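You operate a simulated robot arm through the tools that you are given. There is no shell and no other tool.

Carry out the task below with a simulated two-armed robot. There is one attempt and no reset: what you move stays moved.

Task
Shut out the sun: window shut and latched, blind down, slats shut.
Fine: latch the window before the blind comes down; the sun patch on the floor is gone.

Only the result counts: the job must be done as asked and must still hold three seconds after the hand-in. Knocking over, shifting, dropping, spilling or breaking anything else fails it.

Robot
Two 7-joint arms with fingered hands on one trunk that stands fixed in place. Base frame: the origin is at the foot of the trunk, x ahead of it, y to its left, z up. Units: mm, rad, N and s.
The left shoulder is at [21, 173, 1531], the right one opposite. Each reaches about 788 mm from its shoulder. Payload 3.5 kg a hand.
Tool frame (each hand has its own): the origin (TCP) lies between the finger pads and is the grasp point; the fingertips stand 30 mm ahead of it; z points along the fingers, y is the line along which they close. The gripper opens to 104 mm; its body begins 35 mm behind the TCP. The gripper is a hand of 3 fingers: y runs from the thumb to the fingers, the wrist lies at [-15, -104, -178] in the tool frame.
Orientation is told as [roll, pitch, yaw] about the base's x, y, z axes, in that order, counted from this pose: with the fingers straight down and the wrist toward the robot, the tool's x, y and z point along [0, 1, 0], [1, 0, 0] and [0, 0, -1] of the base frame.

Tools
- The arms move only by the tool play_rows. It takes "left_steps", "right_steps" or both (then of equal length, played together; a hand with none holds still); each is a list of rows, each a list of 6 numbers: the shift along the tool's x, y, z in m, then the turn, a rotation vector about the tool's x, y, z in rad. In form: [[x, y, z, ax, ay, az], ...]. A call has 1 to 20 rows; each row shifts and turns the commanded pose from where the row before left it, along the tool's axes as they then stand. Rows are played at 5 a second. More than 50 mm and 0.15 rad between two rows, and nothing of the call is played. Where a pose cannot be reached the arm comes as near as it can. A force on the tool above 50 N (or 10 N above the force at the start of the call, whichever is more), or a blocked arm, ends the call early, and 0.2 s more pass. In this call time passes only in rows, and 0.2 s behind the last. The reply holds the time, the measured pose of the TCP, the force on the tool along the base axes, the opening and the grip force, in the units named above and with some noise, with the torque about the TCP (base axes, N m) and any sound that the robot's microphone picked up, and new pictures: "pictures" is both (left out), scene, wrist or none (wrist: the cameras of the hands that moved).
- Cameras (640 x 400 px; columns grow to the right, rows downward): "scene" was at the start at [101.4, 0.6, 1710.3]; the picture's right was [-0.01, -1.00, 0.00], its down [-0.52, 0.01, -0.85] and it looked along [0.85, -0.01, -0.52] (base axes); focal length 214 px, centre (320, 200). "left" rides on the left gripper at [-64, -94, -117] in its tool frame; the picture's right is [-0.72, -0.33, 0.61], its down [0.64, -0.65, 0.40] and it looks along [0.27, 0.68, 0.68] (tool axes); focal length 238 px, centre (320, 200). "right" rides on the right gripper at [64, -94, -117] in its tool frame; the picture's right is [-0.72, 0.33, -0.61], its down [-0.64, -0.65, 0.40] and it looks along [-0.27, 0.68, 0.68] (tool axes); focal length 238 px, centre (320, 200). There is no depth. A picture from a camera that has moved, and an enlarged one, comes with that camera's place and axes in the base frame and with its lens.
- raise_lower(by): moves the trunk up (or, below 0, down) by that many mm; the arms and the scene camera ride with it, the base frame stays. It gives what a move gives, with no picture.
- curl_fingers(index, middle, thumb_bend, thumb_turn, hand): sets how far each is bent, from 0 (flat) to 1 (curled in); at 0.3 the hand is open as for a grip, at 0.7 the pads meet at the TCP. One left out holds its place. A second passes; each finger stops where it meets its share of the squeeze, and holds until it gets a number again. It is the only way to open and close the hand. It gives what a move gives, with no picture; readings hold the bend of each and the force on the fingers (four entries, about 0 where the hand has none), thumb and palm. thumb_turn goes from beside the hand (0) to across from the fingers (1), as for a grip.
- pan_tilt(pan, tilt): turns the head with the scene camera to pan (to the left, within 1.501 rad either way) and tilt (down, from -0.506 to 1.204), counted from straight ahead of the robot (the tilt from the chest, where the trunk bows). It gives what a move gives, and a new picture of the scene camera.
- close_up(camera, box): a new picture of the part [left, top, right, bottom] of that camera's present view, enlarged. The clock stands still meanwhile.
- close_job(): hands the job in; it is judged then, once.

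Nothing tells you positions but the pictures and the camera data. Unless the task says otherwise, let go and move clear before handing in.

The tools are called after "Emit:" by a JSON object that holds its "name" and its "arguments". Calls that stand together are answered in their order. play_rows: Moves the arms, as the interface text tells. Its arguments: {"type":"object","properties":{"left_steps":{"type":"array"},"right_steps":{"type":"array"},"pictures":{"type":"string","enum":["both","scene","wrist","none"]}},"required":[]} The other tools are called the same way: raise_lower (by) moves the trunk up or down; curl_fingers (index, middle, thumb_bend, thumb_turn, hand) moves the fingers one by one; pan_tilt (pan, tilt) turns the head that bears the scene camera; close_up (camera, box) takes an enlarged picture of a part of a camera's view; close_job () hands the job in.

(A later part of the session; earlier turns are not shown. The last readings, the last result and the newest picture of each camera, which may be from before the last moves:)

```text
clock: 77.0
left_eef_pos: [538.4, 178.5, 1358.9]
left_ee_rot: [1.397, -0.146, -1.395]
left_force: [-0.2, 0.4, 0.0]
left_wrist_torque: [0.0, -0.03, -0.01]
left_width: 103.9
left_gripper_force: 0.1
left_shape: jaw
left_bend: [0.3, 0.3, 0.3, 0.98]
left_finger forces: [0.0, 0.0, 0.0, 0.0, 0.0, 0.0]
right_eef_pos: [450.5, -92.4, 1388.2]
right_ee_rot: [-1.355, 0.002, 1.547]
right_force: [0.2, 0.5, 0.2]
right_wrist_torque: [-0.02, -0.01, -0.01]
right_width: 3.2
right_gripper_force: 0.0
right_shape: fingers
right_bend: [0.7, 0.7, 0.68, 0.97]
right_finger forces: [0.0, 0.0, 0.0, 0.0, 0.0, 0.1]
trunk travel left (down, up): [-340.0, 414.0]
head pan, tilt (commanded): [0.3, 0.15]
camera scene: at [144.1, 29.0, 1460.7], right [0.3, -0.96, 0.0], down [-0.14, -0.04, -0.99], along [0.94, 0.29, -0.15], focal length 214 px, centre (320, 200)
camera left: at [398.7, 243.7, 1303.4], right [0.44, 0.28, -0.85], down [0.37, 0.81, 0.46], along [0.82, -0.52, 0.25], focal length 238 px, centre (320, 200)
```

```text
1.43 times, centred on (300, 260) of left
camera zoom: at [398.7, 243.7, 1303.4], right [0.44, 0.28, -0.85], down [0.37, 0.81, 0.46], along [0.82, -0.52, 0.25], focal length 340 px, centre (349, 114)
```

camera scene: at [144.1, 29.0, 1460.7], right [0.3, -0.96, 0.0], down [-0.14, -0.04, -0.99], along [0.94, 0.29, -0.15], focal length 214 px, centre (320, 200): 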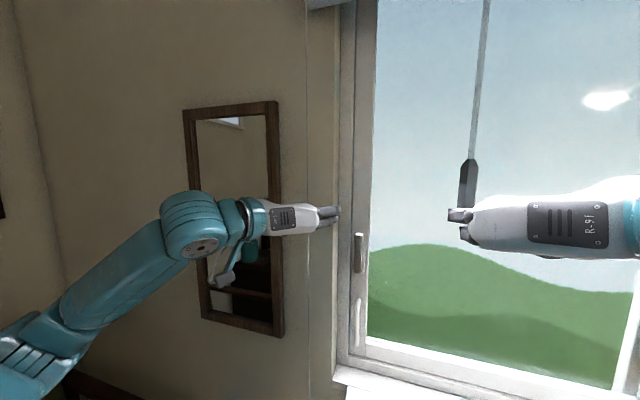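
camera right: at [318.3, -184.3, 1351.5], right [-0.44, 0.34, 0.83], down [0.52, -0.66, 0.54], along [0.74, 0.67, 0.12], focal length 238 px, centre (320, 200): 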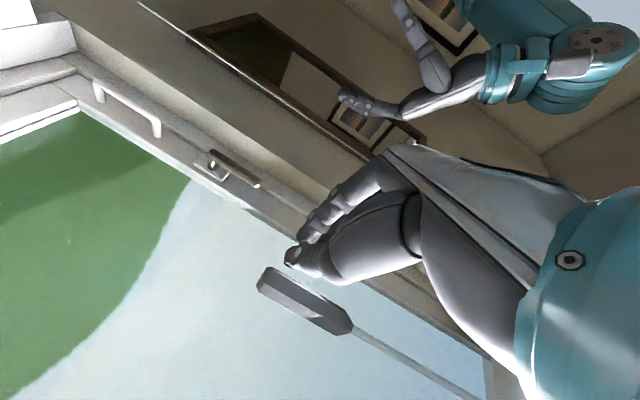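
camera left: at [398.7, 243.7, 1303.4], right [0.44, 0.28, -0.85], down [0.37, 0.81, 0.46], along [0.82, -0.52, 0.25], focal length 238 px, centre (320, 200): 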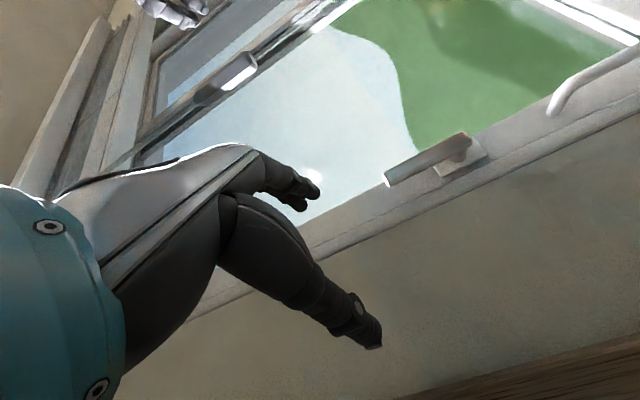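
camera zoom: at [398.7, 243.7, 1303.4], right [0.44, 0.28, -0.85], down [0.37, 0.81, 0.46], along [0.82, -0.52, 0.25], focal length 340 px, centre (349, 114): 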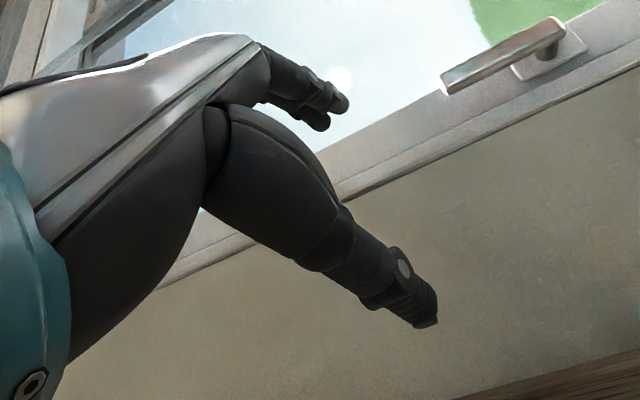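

Emit:
{"name": "close_up", "arguments": {"camera": "left", "box": [280, 120, 440, 260]}}

Emit:
{"name": "close_up", "arguments": {"camera": "scene", "box": [290, 180, 350, 240]}}

Emit:
{"name": "close_up", "arguments": {"camera": "right", "box": [100, 0, 500, 200]}}

```text
2.86 times, centred on (360, 190) of left
camera zoom: at [398.7, 243.7, 1303.4], right [0.44, 0.28, -0.85], down [0.37, 0.81, 0.46], along [0.82, -0.52, 0.25], focal length 681 px, centre (206, 229)
```

zoom: 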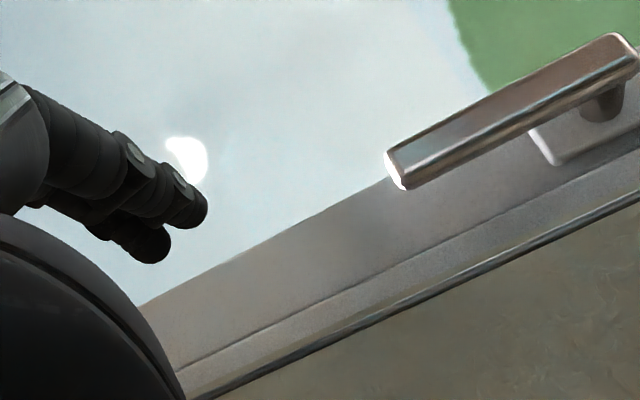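

```text
6.67 times, centred on (320, 210) of scene
camera zoom: at [144.1, 29.0, 1460.7], right [0.3, -0.96, 0.0], down [-0.14, -0.04, -0.99], along [0.94, 0.29, -0.15], focal length 1430 px, centre (320, 133)
```

zoom: 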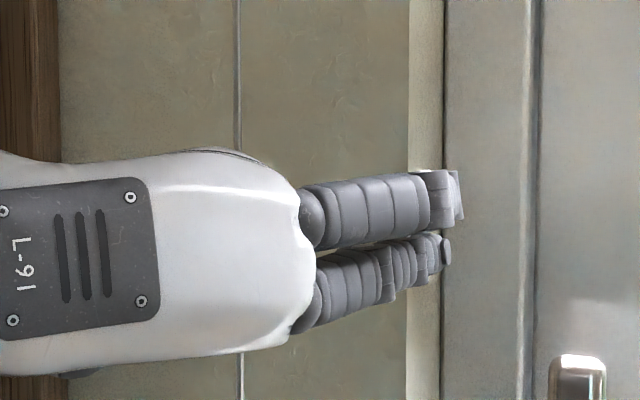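

```text
1.60 times, centred on (300, 100) of right
camera zoom: at [319.4, -183.5, 1351.3], right [-0.44, 0.34, 0.83], down [0.52, -0.66, 0.54], along [0.74, 0.67, 0.12], focal length 381 px, centre (352, 360)
```

zoom: 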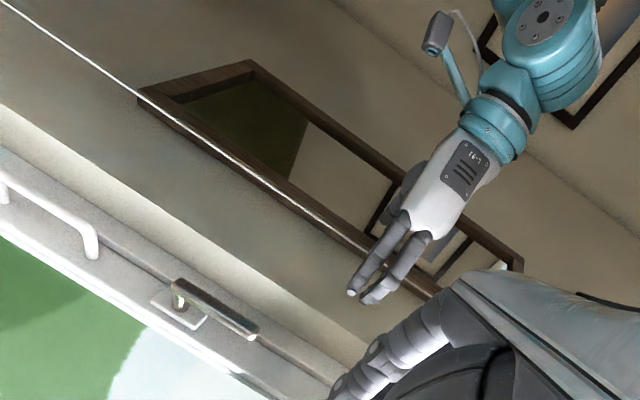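

By parallax the cord is at about x≈570, y≈188, just ahead of my fingertips. I'll advance another ~33 mm, watching for wall contact.

Emit:
{"name": "play_rows", "arguments": {"left_steps": [[0.0022, -0.0013, 0.0112, 0, 0, 0], [0.0022, -0.0013, 0.0112, 0, 0, 0], [0.0022, -0.0013, 0.0112, 0, 0, 0]]}}

Emit:
{"name": "close_up", "arguments": {"camera": "left", "box": [240, 160, 480, 360]}}

Emit:
{"name": "close_up", "arguments": {"camera": "right", "box": [240, 60, 400, 200]}}

Emit:
{"name": "close_up", "arguments": {"camera": "scene", "box": [280, 170, 360, 240]}}

```text
clock: 77.8
left_eef_pos: [572.4, 189.0, 1358.4]
left_ee_rot: [1.395, -0.146, -1.394]
left_force: [0.5, -0.5, 1.1]
left_wrist_torque: [-0.03, 0.0, 0.0]
left_width: 103.8
left_gripper_force: 0.1
left_shape: jaw
left_bend: [0.3, 0.3, 0.3, 0.98]
left_finger forces: [0.0, 0.1, 0.0, 0.0, 0.0, 0.1]
right_eef_pos: [450.0, -92.9, 1388.7]
right_ee_rot: [-1.354, 0.001, 1.546]
right_force: [0.4, 0.8, 0.3]
right_wrist_torque: [-0.01, 0.0, 0.06]
right_width: 3.6
right_gripper_force: 0.0
right_shape: fingers
right_bend: [0.7, 0.7, 0.68, 0.97]
right_finger forces: [0.0, 0.1, 0.1, 0.0, 0.0, 0.1]
trunk travel left (down, up): [-340.0, 414.0]
head pan, tilt (commanded): [0.3, 0.15]
camera scene: at [144.1, 29.0, 1460.7], right [0.3, -0.96, 0.0], down [-0.14, -0.04, -0.99], along [0.94, 0.29, -0.15], focal length 214 px, centre (320, 200)
camera left: at [432.1, 253.2, 1303.8], right [0.44, 0.28, -0.85], down [0.37, 0.81, 0.46], along [0.82, -0.52, 0.24], focal length 238 px, centre (320, 200)
```

scene: 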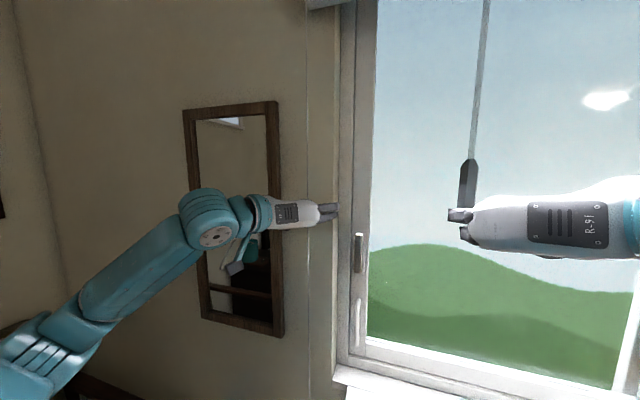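
left: 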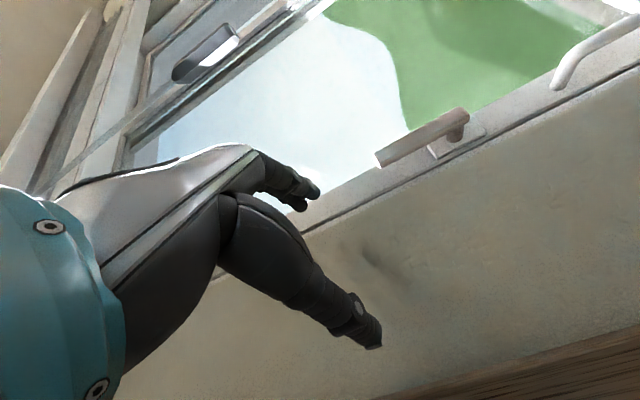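

```text
2.00 times, centred on (360, 260) of left
camera zoom: at [432.1, 253.2, 1303.8], right [0.44, 0.28, -0.85], down [0.37, 0.81, 0.46], along [0.82, -0.52, 0.24], focal length 477 px, centre (240, 80)
```

zoom: 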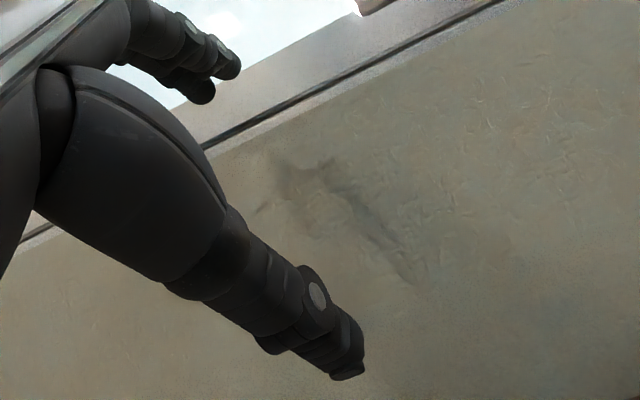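

```text
2.86 times, centred on (320, 130) of right
camera zoom: at [319.4, -183.5, 1351.3], right [-0.44, 0.34, 0.83], down [0.52, -0.66, 0.54], along [0.74, 0.67, 0.12], focal length 681 px, centre (320, 400)
```

zoom: 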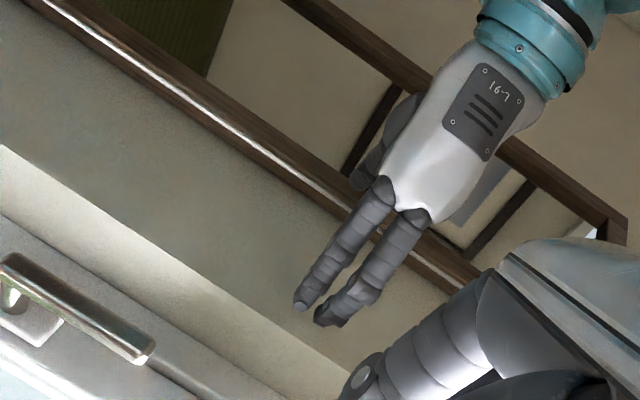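

```text
5.71 times, centred on (320, 205) of scene
camera zoom: at [144.1, 29.0, 1460.7], right [0.3, -0.96, 0.0], down [-0.14, -0.04, -0.99], along [0.94, 0.29, -0.15], focal length 1226 px, centre (320, 171)
```

zoom: 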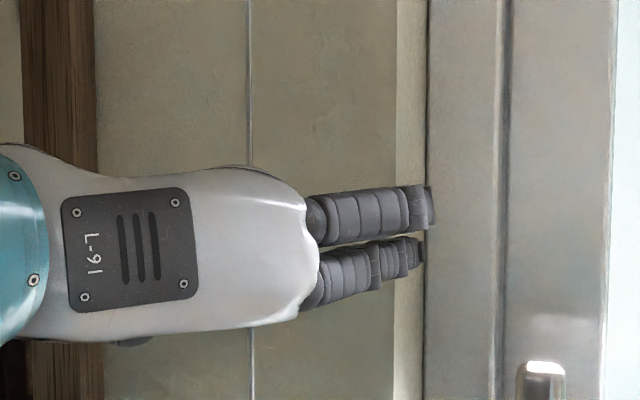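

The cord now lies between thumb and fingers, about 10 mm behind the pad centre. I'll back up 8 mm and close the hand on it.

Emit:
{"name": "play_rows", "arguments": {"left_steps": [[-0.001, 0.0, -0.008, 0, 0, 0]], "pictures": "none"}}

Emit:
{"name": "curl_fingers", "arguments": {"hand": "left", "index": 0.75, "middle": 0.75, "thumb_bend": 0.75}}

Emit:
{"name": "close_up", "arguments": {"camera": "scene", "box": [280, 150, 360, 260]}}

Emit:
{"name": "close_up", "arguments": {"camera": "left", "box": [200, 120, 440, 320]}}

Emit:
{"name": "close_up", "arguments": {"camera": "right", "box": [240, 60, 400, 200]}}

```text
clock: 78.2
left_eef_pos: [563.9, 187.6, 1360.0]
left_ee_rot: [1.395, -0.147, -1.396]
left_force: [-0.6, 0.3, 0.0]
left_wrist_torque: [0.05, -0.04, -0.01]
left_width: 103.6
left_gripper_force: 0.1
left_shape: jaw
left_bend: [0.3, 0.3, 0.3, 0.98]
left_finger forces: [0.1, 0.0, 0.0, 0.0, 0.1, 0.0]
right_eef_pos: [449.6, -92.1, 1389.2]
right_ee_rot: [-1.354, 0.002, 1.546]
right_force: [0.2, -0.1, -1.0]
right_wrist_torque: [0.02, 0.02, 0.01]
right_width: 3.7
right_gripper_force: 0.1
right_shape: fingers
right_bend: [0.7, 0.7, 0.68, 0.97]
right_finger forces: [0.1, 0.0, 0.0, 0.1, 0.1, 0.1]
trunk travel left (down, up): [-340.0, 414.0]
head pan, tilt (commanded): [0.3, 0.15]
```

```text
clock: 79.2
left_eef_pos: [563.4, 187.9, 1359.2]
left_ee_rot: [1.395, -0.148, -1.395]
left_force: [0.6, -0.1, 0.2]
left_wrist_torque: [0.01, 0.01, -0.01]
left_width: 0.1
left_gripper_force: 0.1
left_shape: fingers
left_bend: [0.74, 0.75, 0.72, 0.97]
left_finger forces: [0.0, 0.1, 0.0, 0.0, 0.0, 0.0]
right_eef_pos: [451.2, -93.9, 1388.9]
right_ee_rot: [-1.355, 0.001, 1.547]
right_force: [-0.3, 0.4, -0.6]
right_wrist_torque: [-0.02, -0.01, 0.01]
right_width: 3.5
right_gripper_force: 0.0
right_shape: fingers
right_bend: [0.7, 0.7, 0.68, 0.97]
right_finger forces: [0.0, 0.0, 0.0, 0.0, 0.1, 0.0]
trunk travel left (down, up): [-340.0, 414.0]
head pan, tilt (commanded): [0.3, 0.15]
```

```text
3.64 times, centred on (320, 205) of scene
camera zoom: at [143.8, 29.0, 1460.7], right [0.3, -0.96, 0.0], down [-0.14, -0.04, -0.99], along [0.94, 0.29, -0.15], focal length 780 px, centre (320, 182)
```

zoom: 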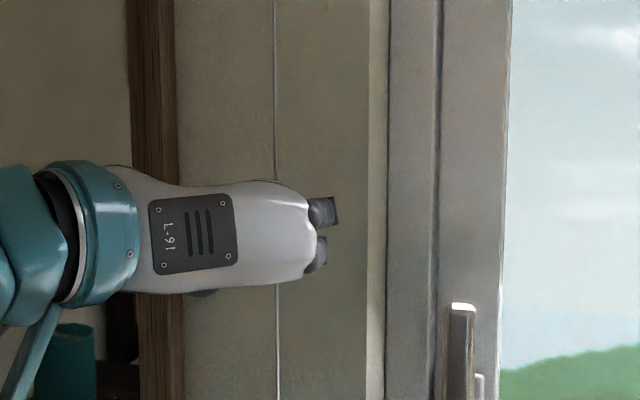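

```text
2.00 times, centred on (320, 220) of left
camera zoom: at [423.8, 252.1, 1304.5], right [0.44, 0.28, -0.85], down [0.37, 0.81, 0.46], along [0.82, -0.52, 0.25], focal length 477 px, centre (320, 160)
```

zoom: 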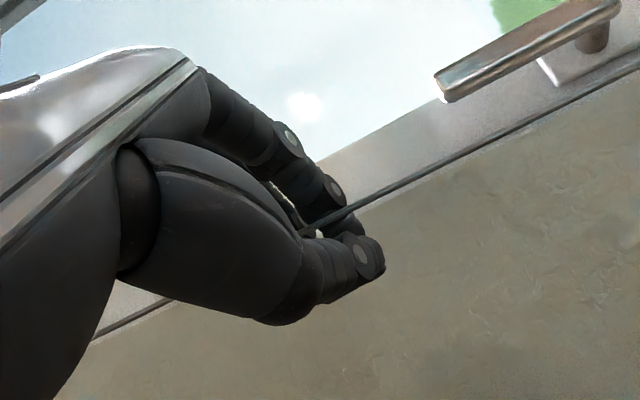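

```text
2.86 times, centred on (320, 130) of right
camera zoom: at [319.1, -183.5, 1351.4], right [-0.44, 0.34, 0.83], down [0.52, -0.66, 0.54], along [0.74, 0.67, 0.12], focal length 681 px, centre (320, 400)
```

zoom: 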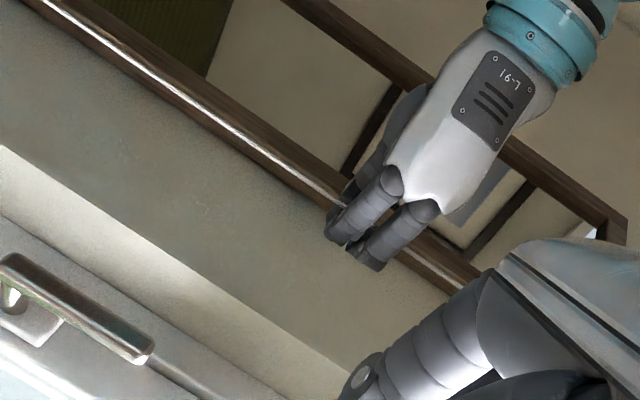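

In the wrist view the cord runs into the pinch between thumb and fingers, but there is no grip force yet. I'll squeeze more.

Emit:
{"name": "curl_fingers", "arguments": {"hand": "left", "index": 0.95, "middle": 0.95, "thumb_bend": 0.95}}

Emit:
{"name": "close_up", "arguments": {"camera": "left", "box": [240, 160, 400, 290]}}

```text
clock: 80.2
left_eef_pos: [564.1, 188.8, 1359.4]
left_ee_rot: [1.397, -0.147, -1.396]
left_force: [0.2, 0.6, -0.3]
left_wrist_torque: [0.02, 0.02, -0.01]
left_width: 3.0
left_gripper_force: 0.1
left_shape: fingers
left_bend: [0.79, 0.95, 0.92, 0.97]
left_finger forces: [0.0, 0.1, 0.0, 0.0, 0.0, 0.0]
right_eef_pos: [450.8, -92.5, 1387.0]
right_ee_rot: [-1.355, 0.001, 1.546]
right_force: [-0.2, 0.1, -0.5]
right_wrist_torque: [-0.02, 0.01, -0.01]
right_width: 3.7
right_gripper_force: 0.1
right_shape: fingers
right_bend: [0.7, 0.7, 0.68, 0.97]
right_finger forces: [0.1, 0.0, 0.0, 0.1, 0.1, 0.1]
trunk travel left (down, up): [-340.0, 414.0]
head pan, tilt (commanded): [0.3, 0.15]
```

```text
3.08 times, centred on (320, 225) of left
camera zoom: at [423.8, 252.1, 1304.5], right [0.44, 0.28, -0.85], down [0.37, 0.81, 0.46], along [0.82, -0.52, 0.25], focal length 733 px, centre (320, 123)
```

zoom: 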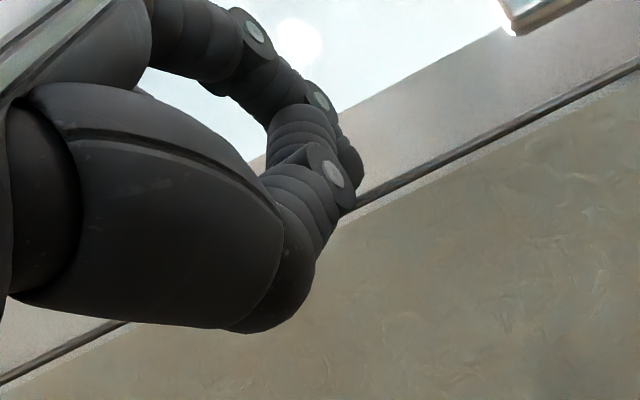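

I can't tell yet if the cord is held. I'll set the view to include the blind and pull down gently 30 mm, watching force and the cord.

Emit:
{"name": "pan_tilt", "arguments": {"pan": 0.2, "tilt": -0.1}}

Emit:
{"name": "play_rows", "arguments": {"left_steps": [[-0.0098, -0.0015, 0.0018, 0, 0, 0], [-0.0098, -0.0015, 0.0018, 0, 0, 0], [-0.0098, -0.0015, 0.0018, 0, 0, 0]]}}

Emit:
{"name": "close_up", "arguments": {"camera": "scene", "box": [240, 0, 360, 400]}}

```text
clock: 81.0
left_eef_pos: [564.4, 188.2, 1357.9]
left_ee_rot: [1.395, -0.146, -1.395]
left_force: [-0.4, -0.2, 0.5]
left_wrist_torque: [0.0, 0.04, -0.02]
left_width: 3.0
left_gripper_force: 0.2
left_shape: fingers
left_bend: [0.81, 0.95, 0.94, 0.97]
left_finger forces: [0.0, 0.1, 0.0, 0.1, 0.0, 0.0]
right_eef_pos: [451.5, -93.6, 1388.2]
right_ee_rot: [-1.352, 0.002, 1.544]
right_force: [0.0, 1.0, 0.6]
right_wrist_torque: [0.01, -0.01, 0.03]
right_width: 3.4
right_gripper_force: 0.0
right_shape: fingers
right_bend: [0.7, 0.7, 0.68, 0.97]
right_finger forces: [0.0, 0.0, 0.1, 0.1, 0.0, 0.0]
trunk travel left (down, up): [-340.0, 414.0]
head pan, tilt (commanded): [0.201, -0.099]
camera scene: at [140.6, 19.0, 1483.2], right [0.2, -0.98, 0.0], down [0.1, 0.02, -1.0], along [0.97, 0.2, 0.1], focal length 214 px, centre (320, 200)
```

scene: 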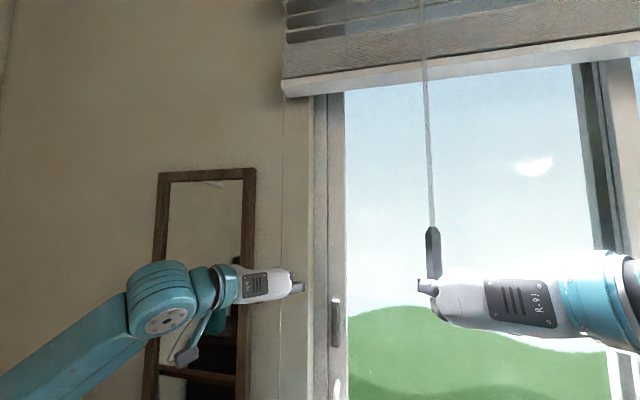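

```text
clock: 81.8
left_eef_pos: [563.0, 189.7, 1327.3]
left_ee_rot: [1.397, -0.146, -1.396]
left_force: [0.3, 0.5, -0.5]
left_wrist_torque: [0.0, 0.02, -0.02]
left_width: 3.1
left_gripper_force: 0.1
left_shape: fingers
left_bend: [0.81, 0.95, 0.95, 0.97]
left_finger forces: [0.0, 0.1, 0.0, 0.0, 0.1, 0.0]
right_eef_pos: [450.3, -92.5, 1387.8]
right_ee_rot: [-1.354, 0.001, 1.548]
right_force: [0.1, 0.3, 0.3]
right_wrist_torque: [0.01, 0.01, -0.03]
right_width: 3.3
right_gripper_force: 0.1
right_shape: fingers
right_bend: [0.7, 0.7, 0.68, 0.97]
right_finger forces: [0.0, 0.0, 0.1, 0.0, 0.1, 0.0]
trunk travel left (down, up): [-340.0, 414.0]
head pan, tilt (commanded): [0.201, -0.099]
camera scene: at [140.6, 19.1, 1483.2], right [0.2, -0.98, 0.0], down [0.1, 0.02, -1.0], along [0.97, 0.2, 0.1], focal length 214 px, centre (320, 200)
camera left: at [423.5, 253.3, 1273.2], right [0.44, 0.28, -0.85], down [0.37, 0.81, 0.46], along [0.82, -0.52, 0.25], focal length 238 px, centre (320, 200)
```

scene: 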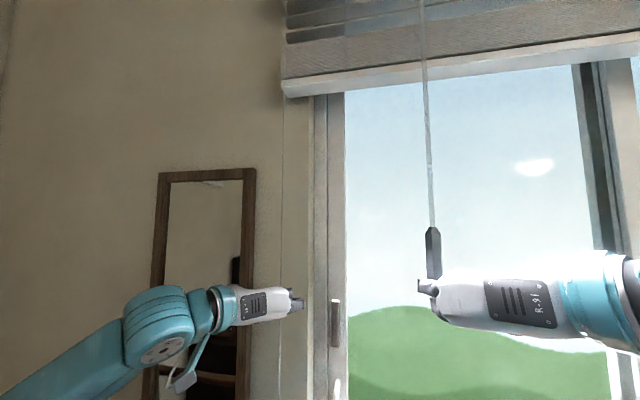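
left: 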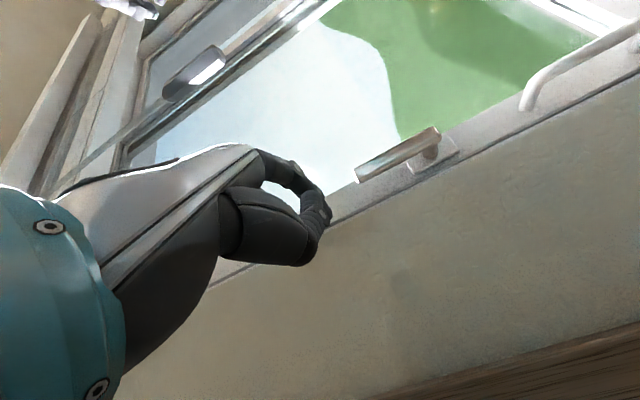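

```text
1.00 times, centred on (300, 200) of scene (not enlarged: the box is as wide or as high as the picture)
camera zoom: at [140.6, 19.1, 1483.2], right [0.2, -0.98, 0.0], down [0.1, 0.02, -1.0], along [0.97, 0.2, 0.1], focal length 214 px, centre (340, 200)
```

zoom: 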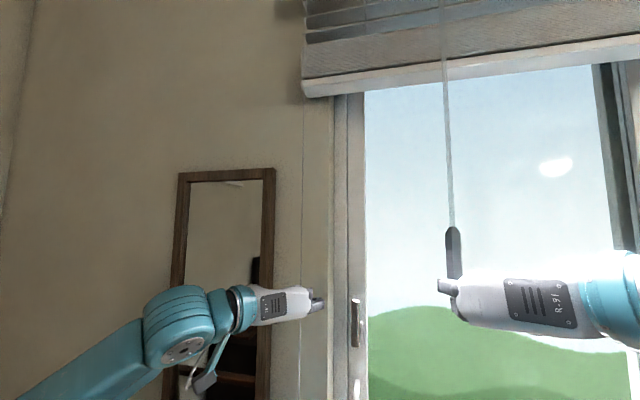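

The hand slid along the cord without any pull, so the thin cord itself is not gripped. The wooden ball at the cord's end (z≈515) looks like the real handle; I'll open, back off, and look at it.

Emit:
{"name": "curl_fingers", "arguments": {"hand": "left", "index": 0.3, "middle": 0.3, "thumb_bend": 0.3}}

Emit:
{"name": "play_rows", "arguments": {"left_steps": [[0, 0, -0.02, 0, 0, 0], [0, 0, -0.02, 0, 0, 0], [0, 0, -0.02, 0, 0, 0], [0, 0, -0.02, 0, 0, 0]], "pictures": "wrist"}}

Emit:
{"name": "pan_tilt", "arguments": {"pan": 0.25, "tilt": 0.9}}

```text
clock: 82.8
left_eef_pos: [563.5, 189.3, 1329.1]
left_ee_rot: [1.396, -0.147, -1.396]
left_force: [-0.4, -0.1, 0.2]
left_wrist_torque: [0.01, -0.05, 0.0]
left_width: 102.8
left_gripper_force: 0.1
left_shape: fingers
left_bend: [0.3, 0.3, 0.3, 0.97]
left_finger forces: [0.0, 0.0, 0.1, 0.0, 0.1, 0.0]
right_eef_pos: [450.4, -92.3, 1388.3]
right_ee_rot: [-1.354, 0.002, 1.547]
right_force: [1.2, -0.4, -0.2]
right_wrist_torque: [0.0, -0.02, 0.01]
right_width: 3.7
right_gripper_force: 0.0
right_shape: fingers
right_bend: [0.7, 0.7, 0.68, 0.97]
right_finger forces: [0.1, 0.1, 0.1, 0.0, 0.0, 0.0]
trunk travel left (down, up): [-340.0, 414.0]
head pan, tilt (commanded): [0.201, -0.099]
```

```text
clock: 83.8
left_eef_pos: [487.0, 178.4, 1342.3]
left_ee_rot: [1.397, -0.146, -1.397]
left_force: [-0.6, -0.5, 0.2]
left_wrist_torque: [0.01, -0.06, 0.04]
left_width: 102.7
left_gripper_force: 0.1
left_shape: fingers
left_bend: [0.3, 0.3, 0.3, 0.97]
left_finger forces: [0.0, 0.0, 0.0, 0.0, 0.1, 0.0]
right_eef_pos: [449.4, -92.9, 1387.6]
right_ee_rot: [-1.354, 0.002, 1.546]
right_force: [0.0, -1.1, 0.1]
right_wrist_torque: [-0.03, -0.01, 0.03]
right_width: 3.4
right_gripper_force: 0.0
right_shape: fingers
right_bend: [0.7, 0.7, 0.68, 0.97]
right_finger forces: [0.1, 0.0, 0.0, 0.0, 0.0, 0.0]
trunk travel left (down, up): [-340.0, 414.0]
head pan, tilt (commanded): [0.201, -0.099]
camera left: at [346.8, 241.3, 1287.8], right [0.44, 0.28, -0.85], down [0.38, 0.81, 0.46], along [0.82, -0.52, 0.24], focal length 238 px, centre (320, 200)
```

left: 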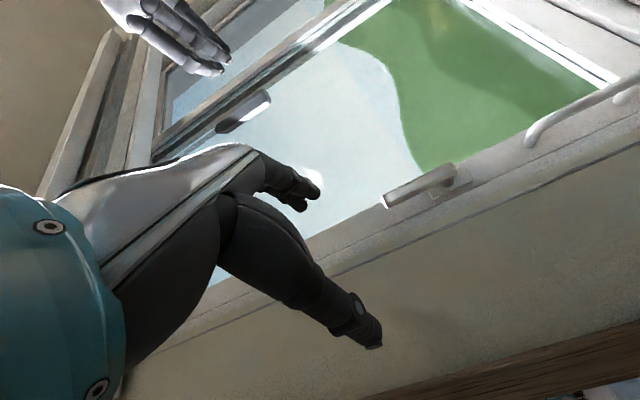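

```text
clock: 85.0
left_eef_pos: [487.6, 176.9, 1341.9]
left_ee_rot: [1.396, -0.147, -1.395]
left_force: [0.7, -0.1, -0.2]
left_wrist_torque: [-0.02, -0.02, -0.01]
left_width: 102.7
left_gripper_force: 0.1
left_shape: fingers
left_bend: [0.3, 0.3, 0.3, 0.97]
left_finger forces: [0.0, 0.1, 0.0, 0.0, 0.0, 0.0]
right_eef_pos: [450.7, -92.8, 1389.0]
right_ee_rot: [-1.355, 0.003, 1.545]
right_force: [-0.7, -0.9, -0.8]
right_wrist_torque: [0.02, 0.02, 0.01]
right_width: 3.3
right_gripper_force: 0.1
right_shape: fingers
right_bend: [0.7, 0.7, 0.68, 0.97]
right_finger forces: [0.1, 0.0, 0.0, 0.0, 0.0, 0.0]
trunk travel left (down, up): [-340.0, 414.0]
head pan, tilt (commanded): [0.25, 0.901]
camera scene: at [128.4, 20.2, 1394.5], right [0.25, -0.97, 0.0], down [-0.76, -0.19, -0.62], along [0.6, 0.15, -0.78], focal length 214 px, centre (320, 200)
```

scene: 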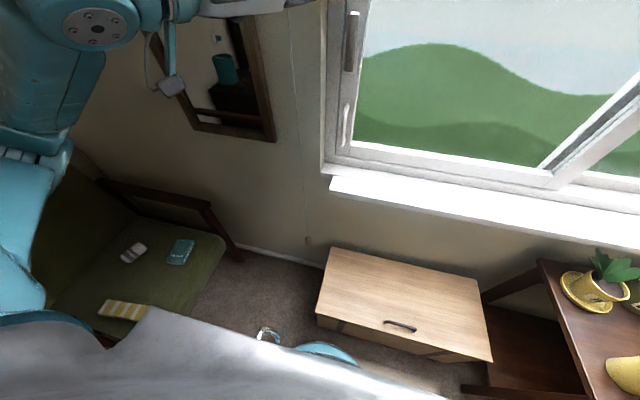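

Emit:
{"name": "close_up", "arguments": {"camera": "scene", "box": [260, 180, 380, 280]}}

Emit:
{"name": "close_up", "arguments": {"camera": "scene", "box": [200, 240, 420, 400]}}

```text
4.00 times, centred on (320, 230) of scene
camera zoom: at [128.4, 20.2, 1394.5], right [0.25, -0.97, 0.0], down [-0.76, -0.19, -0.62], along [0.6, 0.15, -0.78], focal length 858 px, centre (320, 80)
```

zoom: 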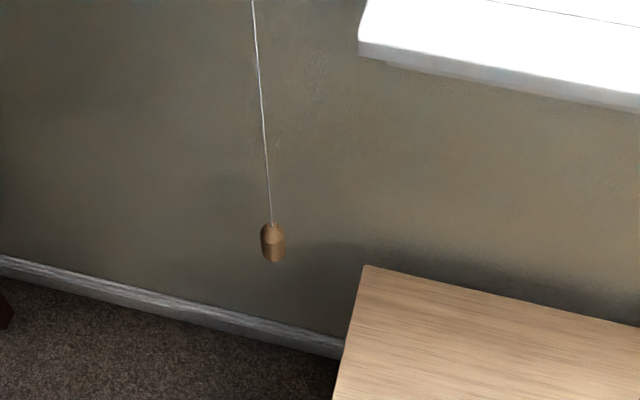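

```text
2.50 times, centred on (310, 320) of scene
camera zoom: at [128.4, 20.2, 1394.5], right [0.25, -0.97, 0.0], down [-0.76, -0.19, -0.62], along [0.6, 0.15, -0.78], focal length 536 px, centre (345, -100)
```

zoom: 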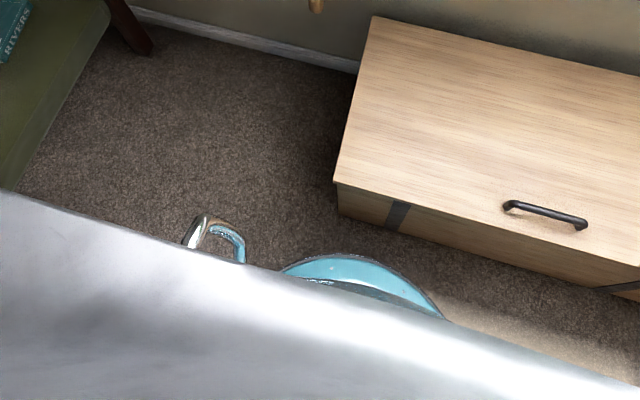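

The cord ends in a wooden tassel about 28 mm wide at [560,185,515]; that is the pull. I'll fold both hands back to the fingers-down pose, which tolerates trunk travel, before lowering to it.

Emit:
{"name": "play_rows", "arguments": {"left_steps": [[0, 0, -0.03, 0, 0, 0], [0, 0, -0.03, 0, 0, 0], [0, 0, 0, 0.0748, -0.0748, -0.0748], [0, 0, 0, 0.0748, -0.0748, -0.0748], [0, 0, 0, 0.0748, -0.0748, -0.0748], [0, 0, 0, 0.0748, -0.0748, -0.0748], [0, 0, 0, 0.0748, -0.0748, -0.0748], [0, 0, 0, 0.0748, -0.0748, -0.0748], [0, 0, 0, 0.0748, -0.0748, -0.0748], [0, 0, 0, 0.0748, -0.0748, -0.0748], [0, 0, 0, 0.0748, -0.0748, -0.0748], [0, 0, 0, 0.0748, -0.0748, -0.0748], [0, 0, 0, 0.0748, -0.0748, -0.0748], [0, 0, 0, 0.0748, -0.0748, -0.0748], [0, 0, 0, 0.0748, -0.0748, -0.0748], [0, 0, 0, 0.0748, -0.0748, -0.0748]], "right_steps": [[0, -0.03, 0, 0, 0, 0], [0, -0.03, 0, 0, 0, 0], [0, 0, 0, 0.0738, 0.0756, 0.0917], [0, 0, 0, 0.0738, 0.0756, 0.0917], [0, 0, 0, 0.0738, 0.0756, 0.0917], [0, 0, 0, 0.0738, 0.0756, 0.0917], [0, 0, 0, 0.0738, 0.0756, 0.0917], [0, 0, 0, 0.0738, 0.0756, 0.0917], [0, 0, 0, 0.0738, 0.0756, 0.0917], [0, 0, 0, 0.0738, 0.0756, 0.0917], [0, 0, 0, 0.0738, 0.0756, 0.0917], [0, 0, 0, 0.0738, 0.0756, 0.0917], [0, 0, 0, 0.0738, 0.0756, 0.0917], [0, 0, 0, 0.0738, 0.0756, 0.0917], [0, 0, 0, 0.0738, 0.0756, 0.0917], [0, 0, 0, 0.0738, 0.0756, 0.0917]], "pictures": "none"}}

Emit:
{"name": "pan_tilt", "arguments": {"pan": 0.0, "tilt": 0.3}}

```text
clock: 88.4
left_eef_pos: [432.9, 167.8, 1357.2]
left_ee_rot: [-0.002, 0.002, 0.003]
left_force: [-0.4, -0.2, 0.0]
left_wrist_torque: [0.01, -0.01, 0.0]
left_width: 102.9
left_gripper_force: 0.0
left_shape: fingers
left_bend: [0.3, 0.3, 0.3, 0.97]
left_finger forces: [0.1, 0.1, 0.0, 0.0, 0.0, 0.1]
left hand out of reach, approached as far as the arm can: row 2
right_eef_pos: [461.9, -128.3, 1364.2]
right_ee_rot: [-0.002, 0.004, 0.0]
right_force: [-0.1, -0.6, -0.1]
right_wrist_torque: [-0.04, -0.03, 0.01]
right_width: 3.7
right_gripper_force: 0.0
right_shape: fingers
right_bend: [0.7, 0.7, 0.68, 0.97]
right_finger forces: [0.0, 0.0, 0.0, 0.0, 0.0, 0.0]
right hand out of reach, approached as far as the arm can: row 1, 2
trunk travel left (down, up): [-340.0, 414.0]
head pan, tilt (commanded): [0.25, 0.901]
```

```text
clock: 89.4
left_eef_pos: [433.0, 167.8, 1356.3]
left_ee_rot: [0.001, 0.0, -0.001]
left_force: [-0.3, -0.9, 1.4]
left_wrist_torque: [0.01, 0.05, 0.0]
left_width: 102.8
left_gripper_force: 0.0
left_shape: fingers
left_bend: [0.3, 0.3, 0.3, 0.97]
left_finger forces: [0.0, 0.0, 0.0, 0.0, 0.0, 0.0]
right_eef_pos: [462.2, -128.4, 1363.5]
right_ee_rot: [-0.004, 0.001, 0.003]
right_force: [0.3, -0.7, -0.1]
right_wrist_torque: [-0.03, 0.0, 0.0]
right_width: 3.6
right_gripper_force: 0.1
right_shape: fingers
right_bend: [0.7, 0.7, 0.68, 0.97]
right_finger forces: [0.0, 0.0, 0.1, 0.0, 0.0, 0.0]
trunk travel left (down, up): [-340.0, 414.0]
head pan, tilt (commanded): [0.0, 0.3]
camera scene: at [148.6, 1.6, 1446.6], right [0.0, -1.0, 0.0], down [-0.3, 0.0, -0.95], along [0.95, 0.0, -0.3], focal length 214 px, centre (320, 200)
```

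scene: 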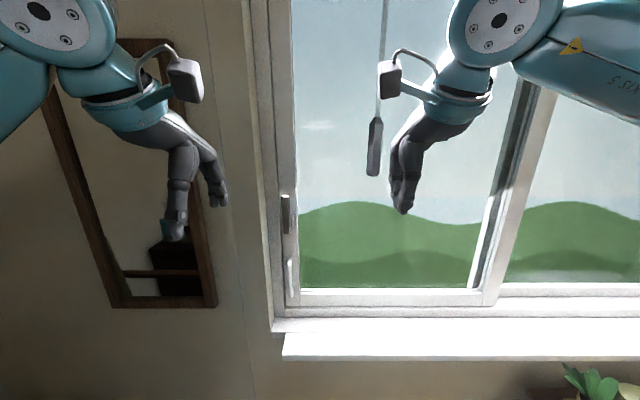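

Both hands are folded. I'll move the right hand clear to the right and lower the trunk toward the tassel.

Emit:
{"name": "play_rows", "arguments": {"right_steps": [[-0.024, -0.009, 0, 0, 0, 0], [-0.024, -0.009, 0, 0, 0, 0], [-0.024, -0.009, 0, 0, 0, 0], [-0.024, -0.009, 0, 0, 0, 0]], "pictures": "none"}}

Emit:
{"name": "raise_lower", "arguments": {"by": -300}}

Emit:
{"name": "pan_tilt", "arguments": {"pan": 0.3, "tilt": 0.7}}

```text
clock: 90.4
left_eef_pos: [433.3, 167.4, 1357.0]
left_ee_rot: [0.001, 0.001, 0.001]
left_force: [1.1, 0.0, 0.1]
left_wrist_torque: [0.0, 0.0, 0.01]
left_width: 102.7
left_gripper_force: 0.0
left_shape: fingers
left_bend: [0.3, 0.3, 0.3, 0.97]
left_finger forces: [0.0, 0.0, 0.1, 0.0, 0.0, 0.0]
right_eef_pos: [423.4, -223.9, 1362.7]
right_ee_rot: [-0.004, 0.0, 0.002]
right_force: [0.4, 0.7, -0.8]
right_wrist_torque: [0.03, 0.05, -0.01]
right_width: 3.6
right_gripper_force: 0.1
right_shape: fingers
right_bend: [0.7, 0.7, 0.68, 0.97]
right_finger forces: [0.0, 0.0, 0.0, 0.0, 0.0, 0.0]
trunk travel left (down, up): [-340.0, 414.0]
head pan, tilt (commanded): [0.0, 0.3]
```

```text
clock: 93.4
left_eef_pos: [432.4, 167.7, 1056.2]
left_ee_rot: [-0.001, -0.001, 0.002]
left_force: [-0.5, 0.2, -1.1]
left_wrist_torque: [-0.02, -0.01, -0.02]
left_width: 102.5
left_gripper_force: 0.1
left_shape: fingers
left_bend: [0.3, 0.3, 0.3, 0.97]
left_finger forces: [0.1, 0.1, 0.0, 0.0, 0.0, 0.0]
right_eef_pos: [423.4, -223.2, 1064.4]
right_ee_rot: [-0.003, -0.001, 0.001]
right_force: [0.9, -0.1, 0.4]
right_wrist_torque: [-0.04, -0.02, 0.02]
right_width: 3.7
right_gripper_force: 0.0
right_shape: fingers
right_bend: [0.7, 0.7, 0.68, 0.97]
right_finger forces: [0.0, 0.1, 0.0, 0.0, 0.0, 0.0]
trunk travel left (down, up): [-40.0, 714.0]
head pan, tilt (commanded): [0.0, 0.3]
```

```text
clock: 94.3
left_eef_pos: [433.9, 167.6, 1055.8]
left_ee_rot: [0.0, 0.001, 0.001]
left_force: [0.5, 0.2, -0.1]
left_wrist_torque: [0.0, 0.0, 0.02]
left_width: 102.7
left_gripper_force: 0.2
left_shape: fingers
left_bend: [0.3, 0.3, 0.3, 0.97]
left_finger forces: [0.1, 0.0, 0.0, 0.1, 0.0, 0.1]
right_eef_pos: [424.6, -223.8, 1064.5]
right_ee_rot: [-0.003, 0.002, 0.002]
right_force: [0.4, -0.8, -0.7]
right_wrist_torque: [-0.01, 0.0, 0.0]
right_width: 3.5
right_gripper_force: 0.1
right_shape: fingers
right_bend: [0.7, 0.7, 0.68, 0.97]
right_finger forces: [0.1, 0.0, 0.0, 0.1, 0.0, 0.0]
trunk travel left (down, up): [-40.0, 714.0]
head pan, tilt (commanded): [0.3, 0.7]
camera scene: at [285.0, 26.7, 1098.2], right [0.3, -0.96, 0.0], down [-0.61, -0.19, -0.77], along [0.73, 0.23, -0.64], focal length 214 px, centre (320, 200)
```

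scene: 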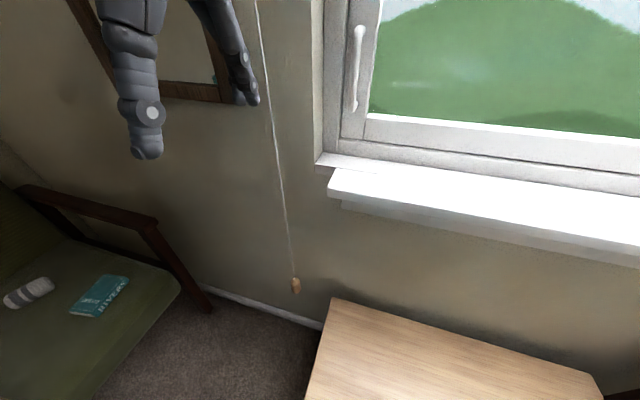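

The tassel is near [560,188,525], below the shoulder. To give the arm room I'll raise the trunk 135 mm, move the left hand forward, and turn it to point forward-and-down at 45° with the pinch sideways.

Emit:
{"name": "raise_lower", "arguments": {"by": 135}}

Emit:
{"name": "curl_fingers", "arguments": {"hand": "left", "index": 0.5, "middle": 0.5, "thumb_bend": 0.5}}

Emit:
{"name": "play_rows", "arguments": {"left_steps": [[0.01, 0.015, 0, 0, 0, 0], [0.01, 0.015, 0, 0, 0, 0], [0.01, 0.015, 0, 0, 0, 0], [0, 0, 0, -0.0472, 0.0472, 0.114], [0, 0, 0, -0.0472, 0.0472, 0.114], [0, 0, 0, -0.0472, 0.0472, 0.114], [0, 0, 0, -0.0472, 0.0472, 0.114], [0, 0, 0, -0.0472, 0.0472, 0.114], [0, 0, 0, -0.0472, 0.0472, 0.114], [0, 0, 0, -0.0472, 0.0472, 0.114], [0, 0, 0, -0.0472, 0.0472, 0.114], [0, 0, 0, -0.0472, 0.0472, 0.114], [0, 0, 0, -0.0472, 0.0472, 0.114], [0, 0, 0, -0.0472, 0.0472, 0.114], [0, 0, 0, -0.0472, 0.0472, 0.114], [0, 0, 0, -0.0472, 0.0472, 0.114]]}}

```text
clock: 95.9
left_eef_pos: [435.0, 167.7, 1190.4]
left_ee_rot: [0.0, -0.001, 0.002]
left_force: [0.3, 0.6, -0.2]
left_wrist_torque: [0.02, 0.02, -0.02]
left_width: 102.7
left_gripper_force: 0.2
left_shape: fingers
left_bend: [0.3, 0.3, 0.3, 0.97]
left_finger forces: [0.0, 0.0, 0.1, 0.1, 0.1, 0.0]
right_eef_pos: [425.2, -224.0, 1197.0]
right_ee_rot: [-0.003, 0.003, 0.001]
right_force: [-0.3, 0.1, 0.8]
right_wrist_torque: [-0.01, -0.01, 0.03]
right_width: 3.5
right_gripper_force: 0.2
right_shape: fingers
right_bend: [0.7, 0.7, 0.68, 0.97]
right_finger forces: [0.1, 0.1, 0.0, 0.1, 0.1, 0.1]
trunk travel left (down, up): [-175.0, 579.0]
head pan, tilt (commanded): [0.3, 0.7]
```

```text
clock: 96.9
left_eef_pos: [433.6, 168.2, 1191.1]
left_ee_rot: [0.0, -0.001, 0.001]
left_force: [0.3, 0.2, -0.6]
left_wrist_torque: [-0.02, 0.01, 0.02]
left_width: 52.8
left_gripper_force: 0.0
left_shape: fingers
left_bend: [0.5, 0.5, 0.5, 0.97]
left_finger forces: [0.1, 0.0, 0.1, 0.1, 0.0, 0.0]
right_eef_pos: [425.3, -223.9, 1197.8]
right_ee_rot: [-0.006, -0.002, 0.0]
right_force: [0.1, 1.0, -0.1]
right_wrist_torque: [0.03, 0.0, -0.04]
right_width: 3.5
right_gripper_force: 0.1
right_shape: fingers
right_bend: [0.7, 0.7, 0.68, 0.97]
right_finger forces: [0.1, 0.1, 0.1, 0.0, 0.1, 0.0]
trunk travel left (down, up): [-175.0, 579.0]
head pan, tilt (commanded): [0.3, 0.7]
```

```text
clock: 100.3
left_eef_pos: [478.3, 198.3, 1191.3]
left_ee_rot: [0.785, 0.0, -1.571]
left_force: [-1.0, -0.2, 0.0]
left_wrist_torque: [0.02, 0.01, -0.01]
left_width: 52.7
left_gripper_force: 0.1
left_shape: fingers
left_bend: [0.5, 0.5, 0.5, 0.97]
left_finger forces: [0.0, 0.0, 0.0, 0.0, 0.0, 0.0]
right_eef_pos: [425.7, -223.8, 1197.9]
right_ee_rot: [-0.004, 0.0, 0.002]
right_force: [-0.2, 0.2, -0.4]
right_wrist_torque: [0.0, -0.01, -0.02]
right_width: 3.4
right_gripper_force: 0.1
right_shape: fingers
right_bend: [0.7, 0.7, 0.68, 0.97]
right_finger forces: [0.0, 0.0, 0.0, 0.0, 0.1, 0.0]
trunk travel left (down, up): [-175.0, 579.0]
head pan, tilt (commanded): [0.3, 0.7]
camera scene: at [206.5, 26.7, 1241.4], right [0.3, -0.96, 0.0], down [-0.62, -0.19, -0.76], along [0.73, 0.23, -0.64], focal length 214 px, centre (320, 200)
camera left: at [349.9, 292.7, 1230.6], right [-0.08, 0.33, -0.94], down [0.74, 0.65, 0.17], along [0.67, -0.68, -0.29], focal length 238 px, centre (320, 200)
```

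scene: 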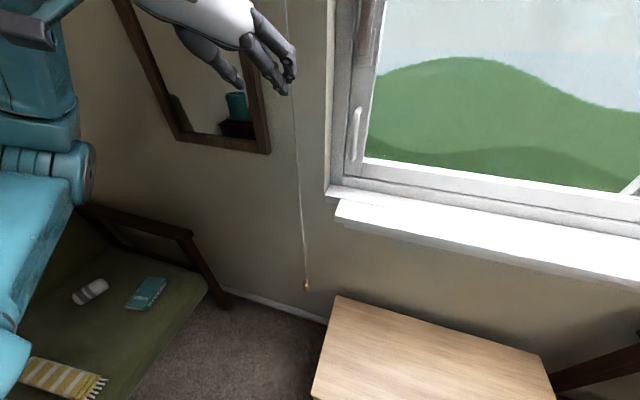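
left: 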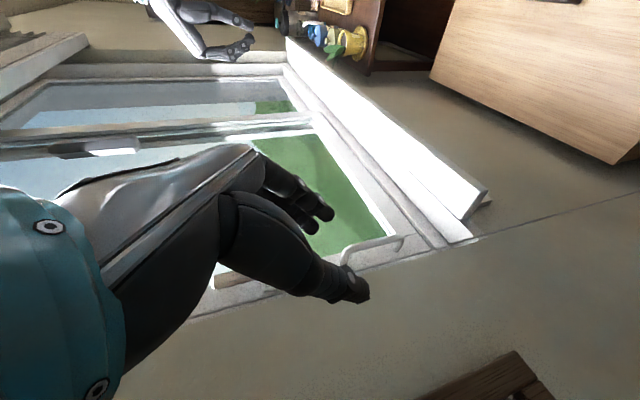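

Orientation is as planned, and the tassel is at about [565,191,511]. I'll bring the left hand down along the left side of the cord in stages.

Emit:
{"name": "play_rows", "arguments": {"left_steps": [[-0.00866, -0.01675, 0.01644, 0, 0, 0], [-0.00866, -0.01675, 0.01644, 0, 0, 0], [-0.00866, -0.01675, 0.01644, 0, 0, 0], [-0.00866, -0.01675, 0.01644, 0, 0, 0], [-0.0105, 0.0004, 0.0206, 0, 0, 0], [-0.0105, 0.0004, 0.0206, 0, 0, 0], [-0.0105, 0.0004, 0.0206, 0, 0, 0], [-0.0105, 0.0004, 0.0206, 0, 0, 0], [-0.0105, 0.0004, 0.0206, 0, 0, 0], [-0.0105, 0.0004, 0.0206, 0, 0, 0], [-0.0105, 0.0004, 0.0206, 0, 0, 0]]}}

```text
clock: 102.7
left_eef_pos: [549.7, 262.3, 967.8]
left_ee_rot: [0.787, -0.003, -1.569]
left_force: [0.7, -0.1, 0.6]
left_wrist_torque: [0.0, -0.01, 0.01]
left_width: 52.7
left_gripper_force: 0.0
left_shape: fingers
left_bend: [0.5, 0.5, 0.5, 0.97]
left_finger forces: [0.0, 0.1, 0.0, 0.0, 0.0, 0.0]
right_eef_pos: [424.8, -223.8, 1198.1]
right_ee_rot: [-0.005, 0.003, 0.002]
right_force: [0.4, -0.3, 0.0]
right_wrist_torque: [0.03, 0.01, -0.01]
right_width: 3.5
right_gripper_force: 0.0
right_shape: fingers
right_bend: [0.7, 0.7, 0.68, 0.97]
right_finger forces: [0.1, 0.0, 0.0, 0.0, 0.0, 0.1]
trunk travel left (down, up): [-175.0, 579.0]
head pan, tilt (commanded): [0.3, 0.7]
camera scene: at [206.6, 26.8, 1241.3], right [0.3, -0.96, 0.0], down [-0.62, -0.19, -0.76], along [0.73, 0.23, -0.64], focal length 214 px, centre (320, 200)
camera left: at [420.6, 357.8, 1005.6], right [-0.08, 0.33, -0.94], down [0.74, 0.65, 0.17], along [0.67, -0.68, -0.29], focal length 238 px, centre (320, 200)
```

scene: 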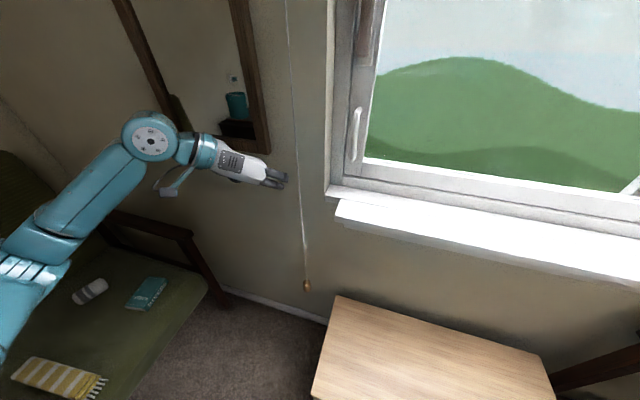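
left: 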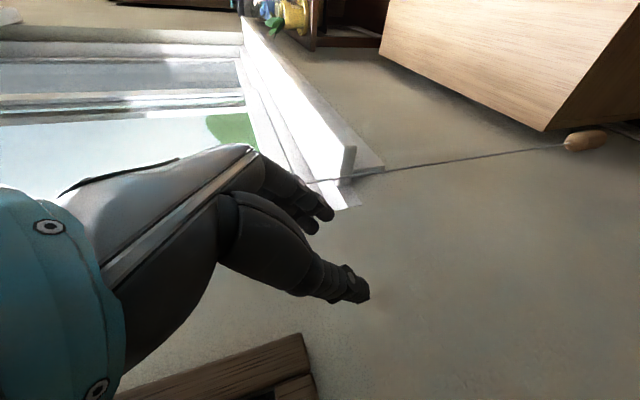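

No reach problems, and the wrist view confirms the tassel at about [563,188,511]. Continuing down.

Emit:
{"name": "play_rows", "arguments": {"left_steps": [[-0.0195, 0.0034, 0.01386, 0, 0, 0], [-0.0195, 0.0034, 0.01386, 0, 0, 0], [-0.0195, 0.0034, 0.01386, 0, 0, 0], [-0.0195, 0.0034, 0.01386, 0, 0, 0], [-0.0195, 0.0034, 0.01386, 0, 0, 0], [-0.0202, 0.0043, 0.01414, 0, 0, 0], [-0.0202, 0.0043, 0.01414, 0, 0, 0], [-0.0202, 0.0043, 0.01414, 0, 0, 0], [-0.0202, 0.0043, 0.01414, 0, 0, 0], [-0.0202, 0.0043, 0.01414, 0, 0, 0], [-0.0202, 0.0043, 0.01414, 0, 0, 0], [-0.0202, 0.0043, 0.01414, 0, 0, 0]]}}

```text
clock: 105.3
left_eef_pos: [499.9, 215.5, 679.7]
left_ee_rot: [0.784, 0.001, -1.569]
left_force: [0.6, 0.1, -0.3]
left_wrist_torque: [0.0, 0.04, 0.02]
left_width: 52.4
left_gripper_force: 0.0
left_shape: fingers
left_bend: [0.5, 0.5, 0.5, 0.97]
left_finger forces: [0.0, 0.1, 0.0, 0.0, 0.0, 0.0]
right_eef_pos: [425.2, -224.3, 1198.5]
right_ee_rot: [-0.003, -0.001, 0.002]
right_force: [-1.6, -0.7, 0.0]
right_wrist_torque: [0.06, 0.02, 0.0]
right_width: 3.3
right_gripper_force: 0.1
right_shape: fingers
right_bend: [0.7, 0.7, 0.68, 0.97]
right_finger forces: [0.1, 0.0, 0.1, 0.0, 0.0, 0.0]
trunk travel left (down, up): [-175.0, 579.0]
head pan, tilt (commanded): [0.3, 0.7]
camera scene: at [206.5, 26.8, 1241.4], right [0.3, -0.96, 0.0], down [-0.62, -0.19, -0.76], along [0.73, 0.23, -0.64], focal length 214 px, centre (320, 200)
camera left: at [370.9, 308.6, 717.4], right [-0.08, 0.33, -0.94], down [0.74, 0.65, 0.17], along [0.67, -0.68, -0.29], focal length 238 px, centre (320, 200)
```

scene: 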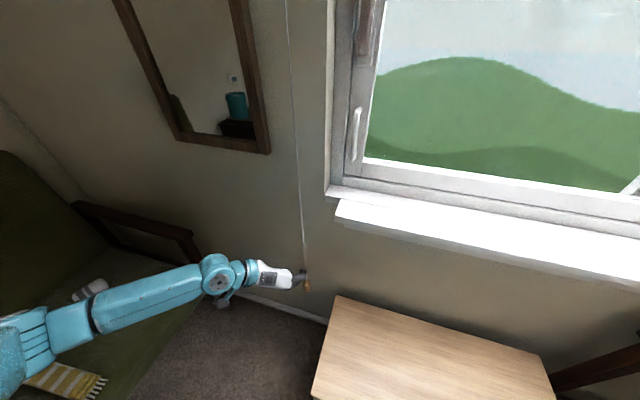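
left: 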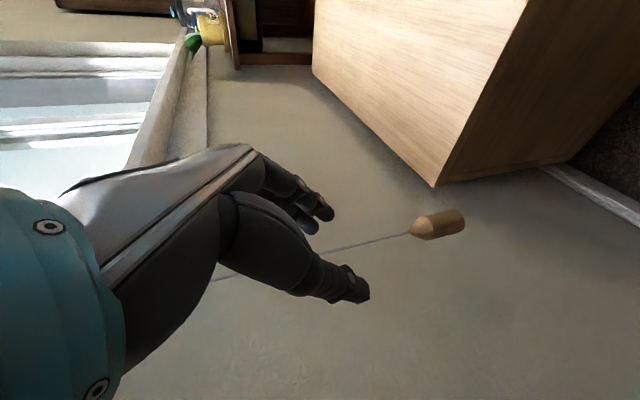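

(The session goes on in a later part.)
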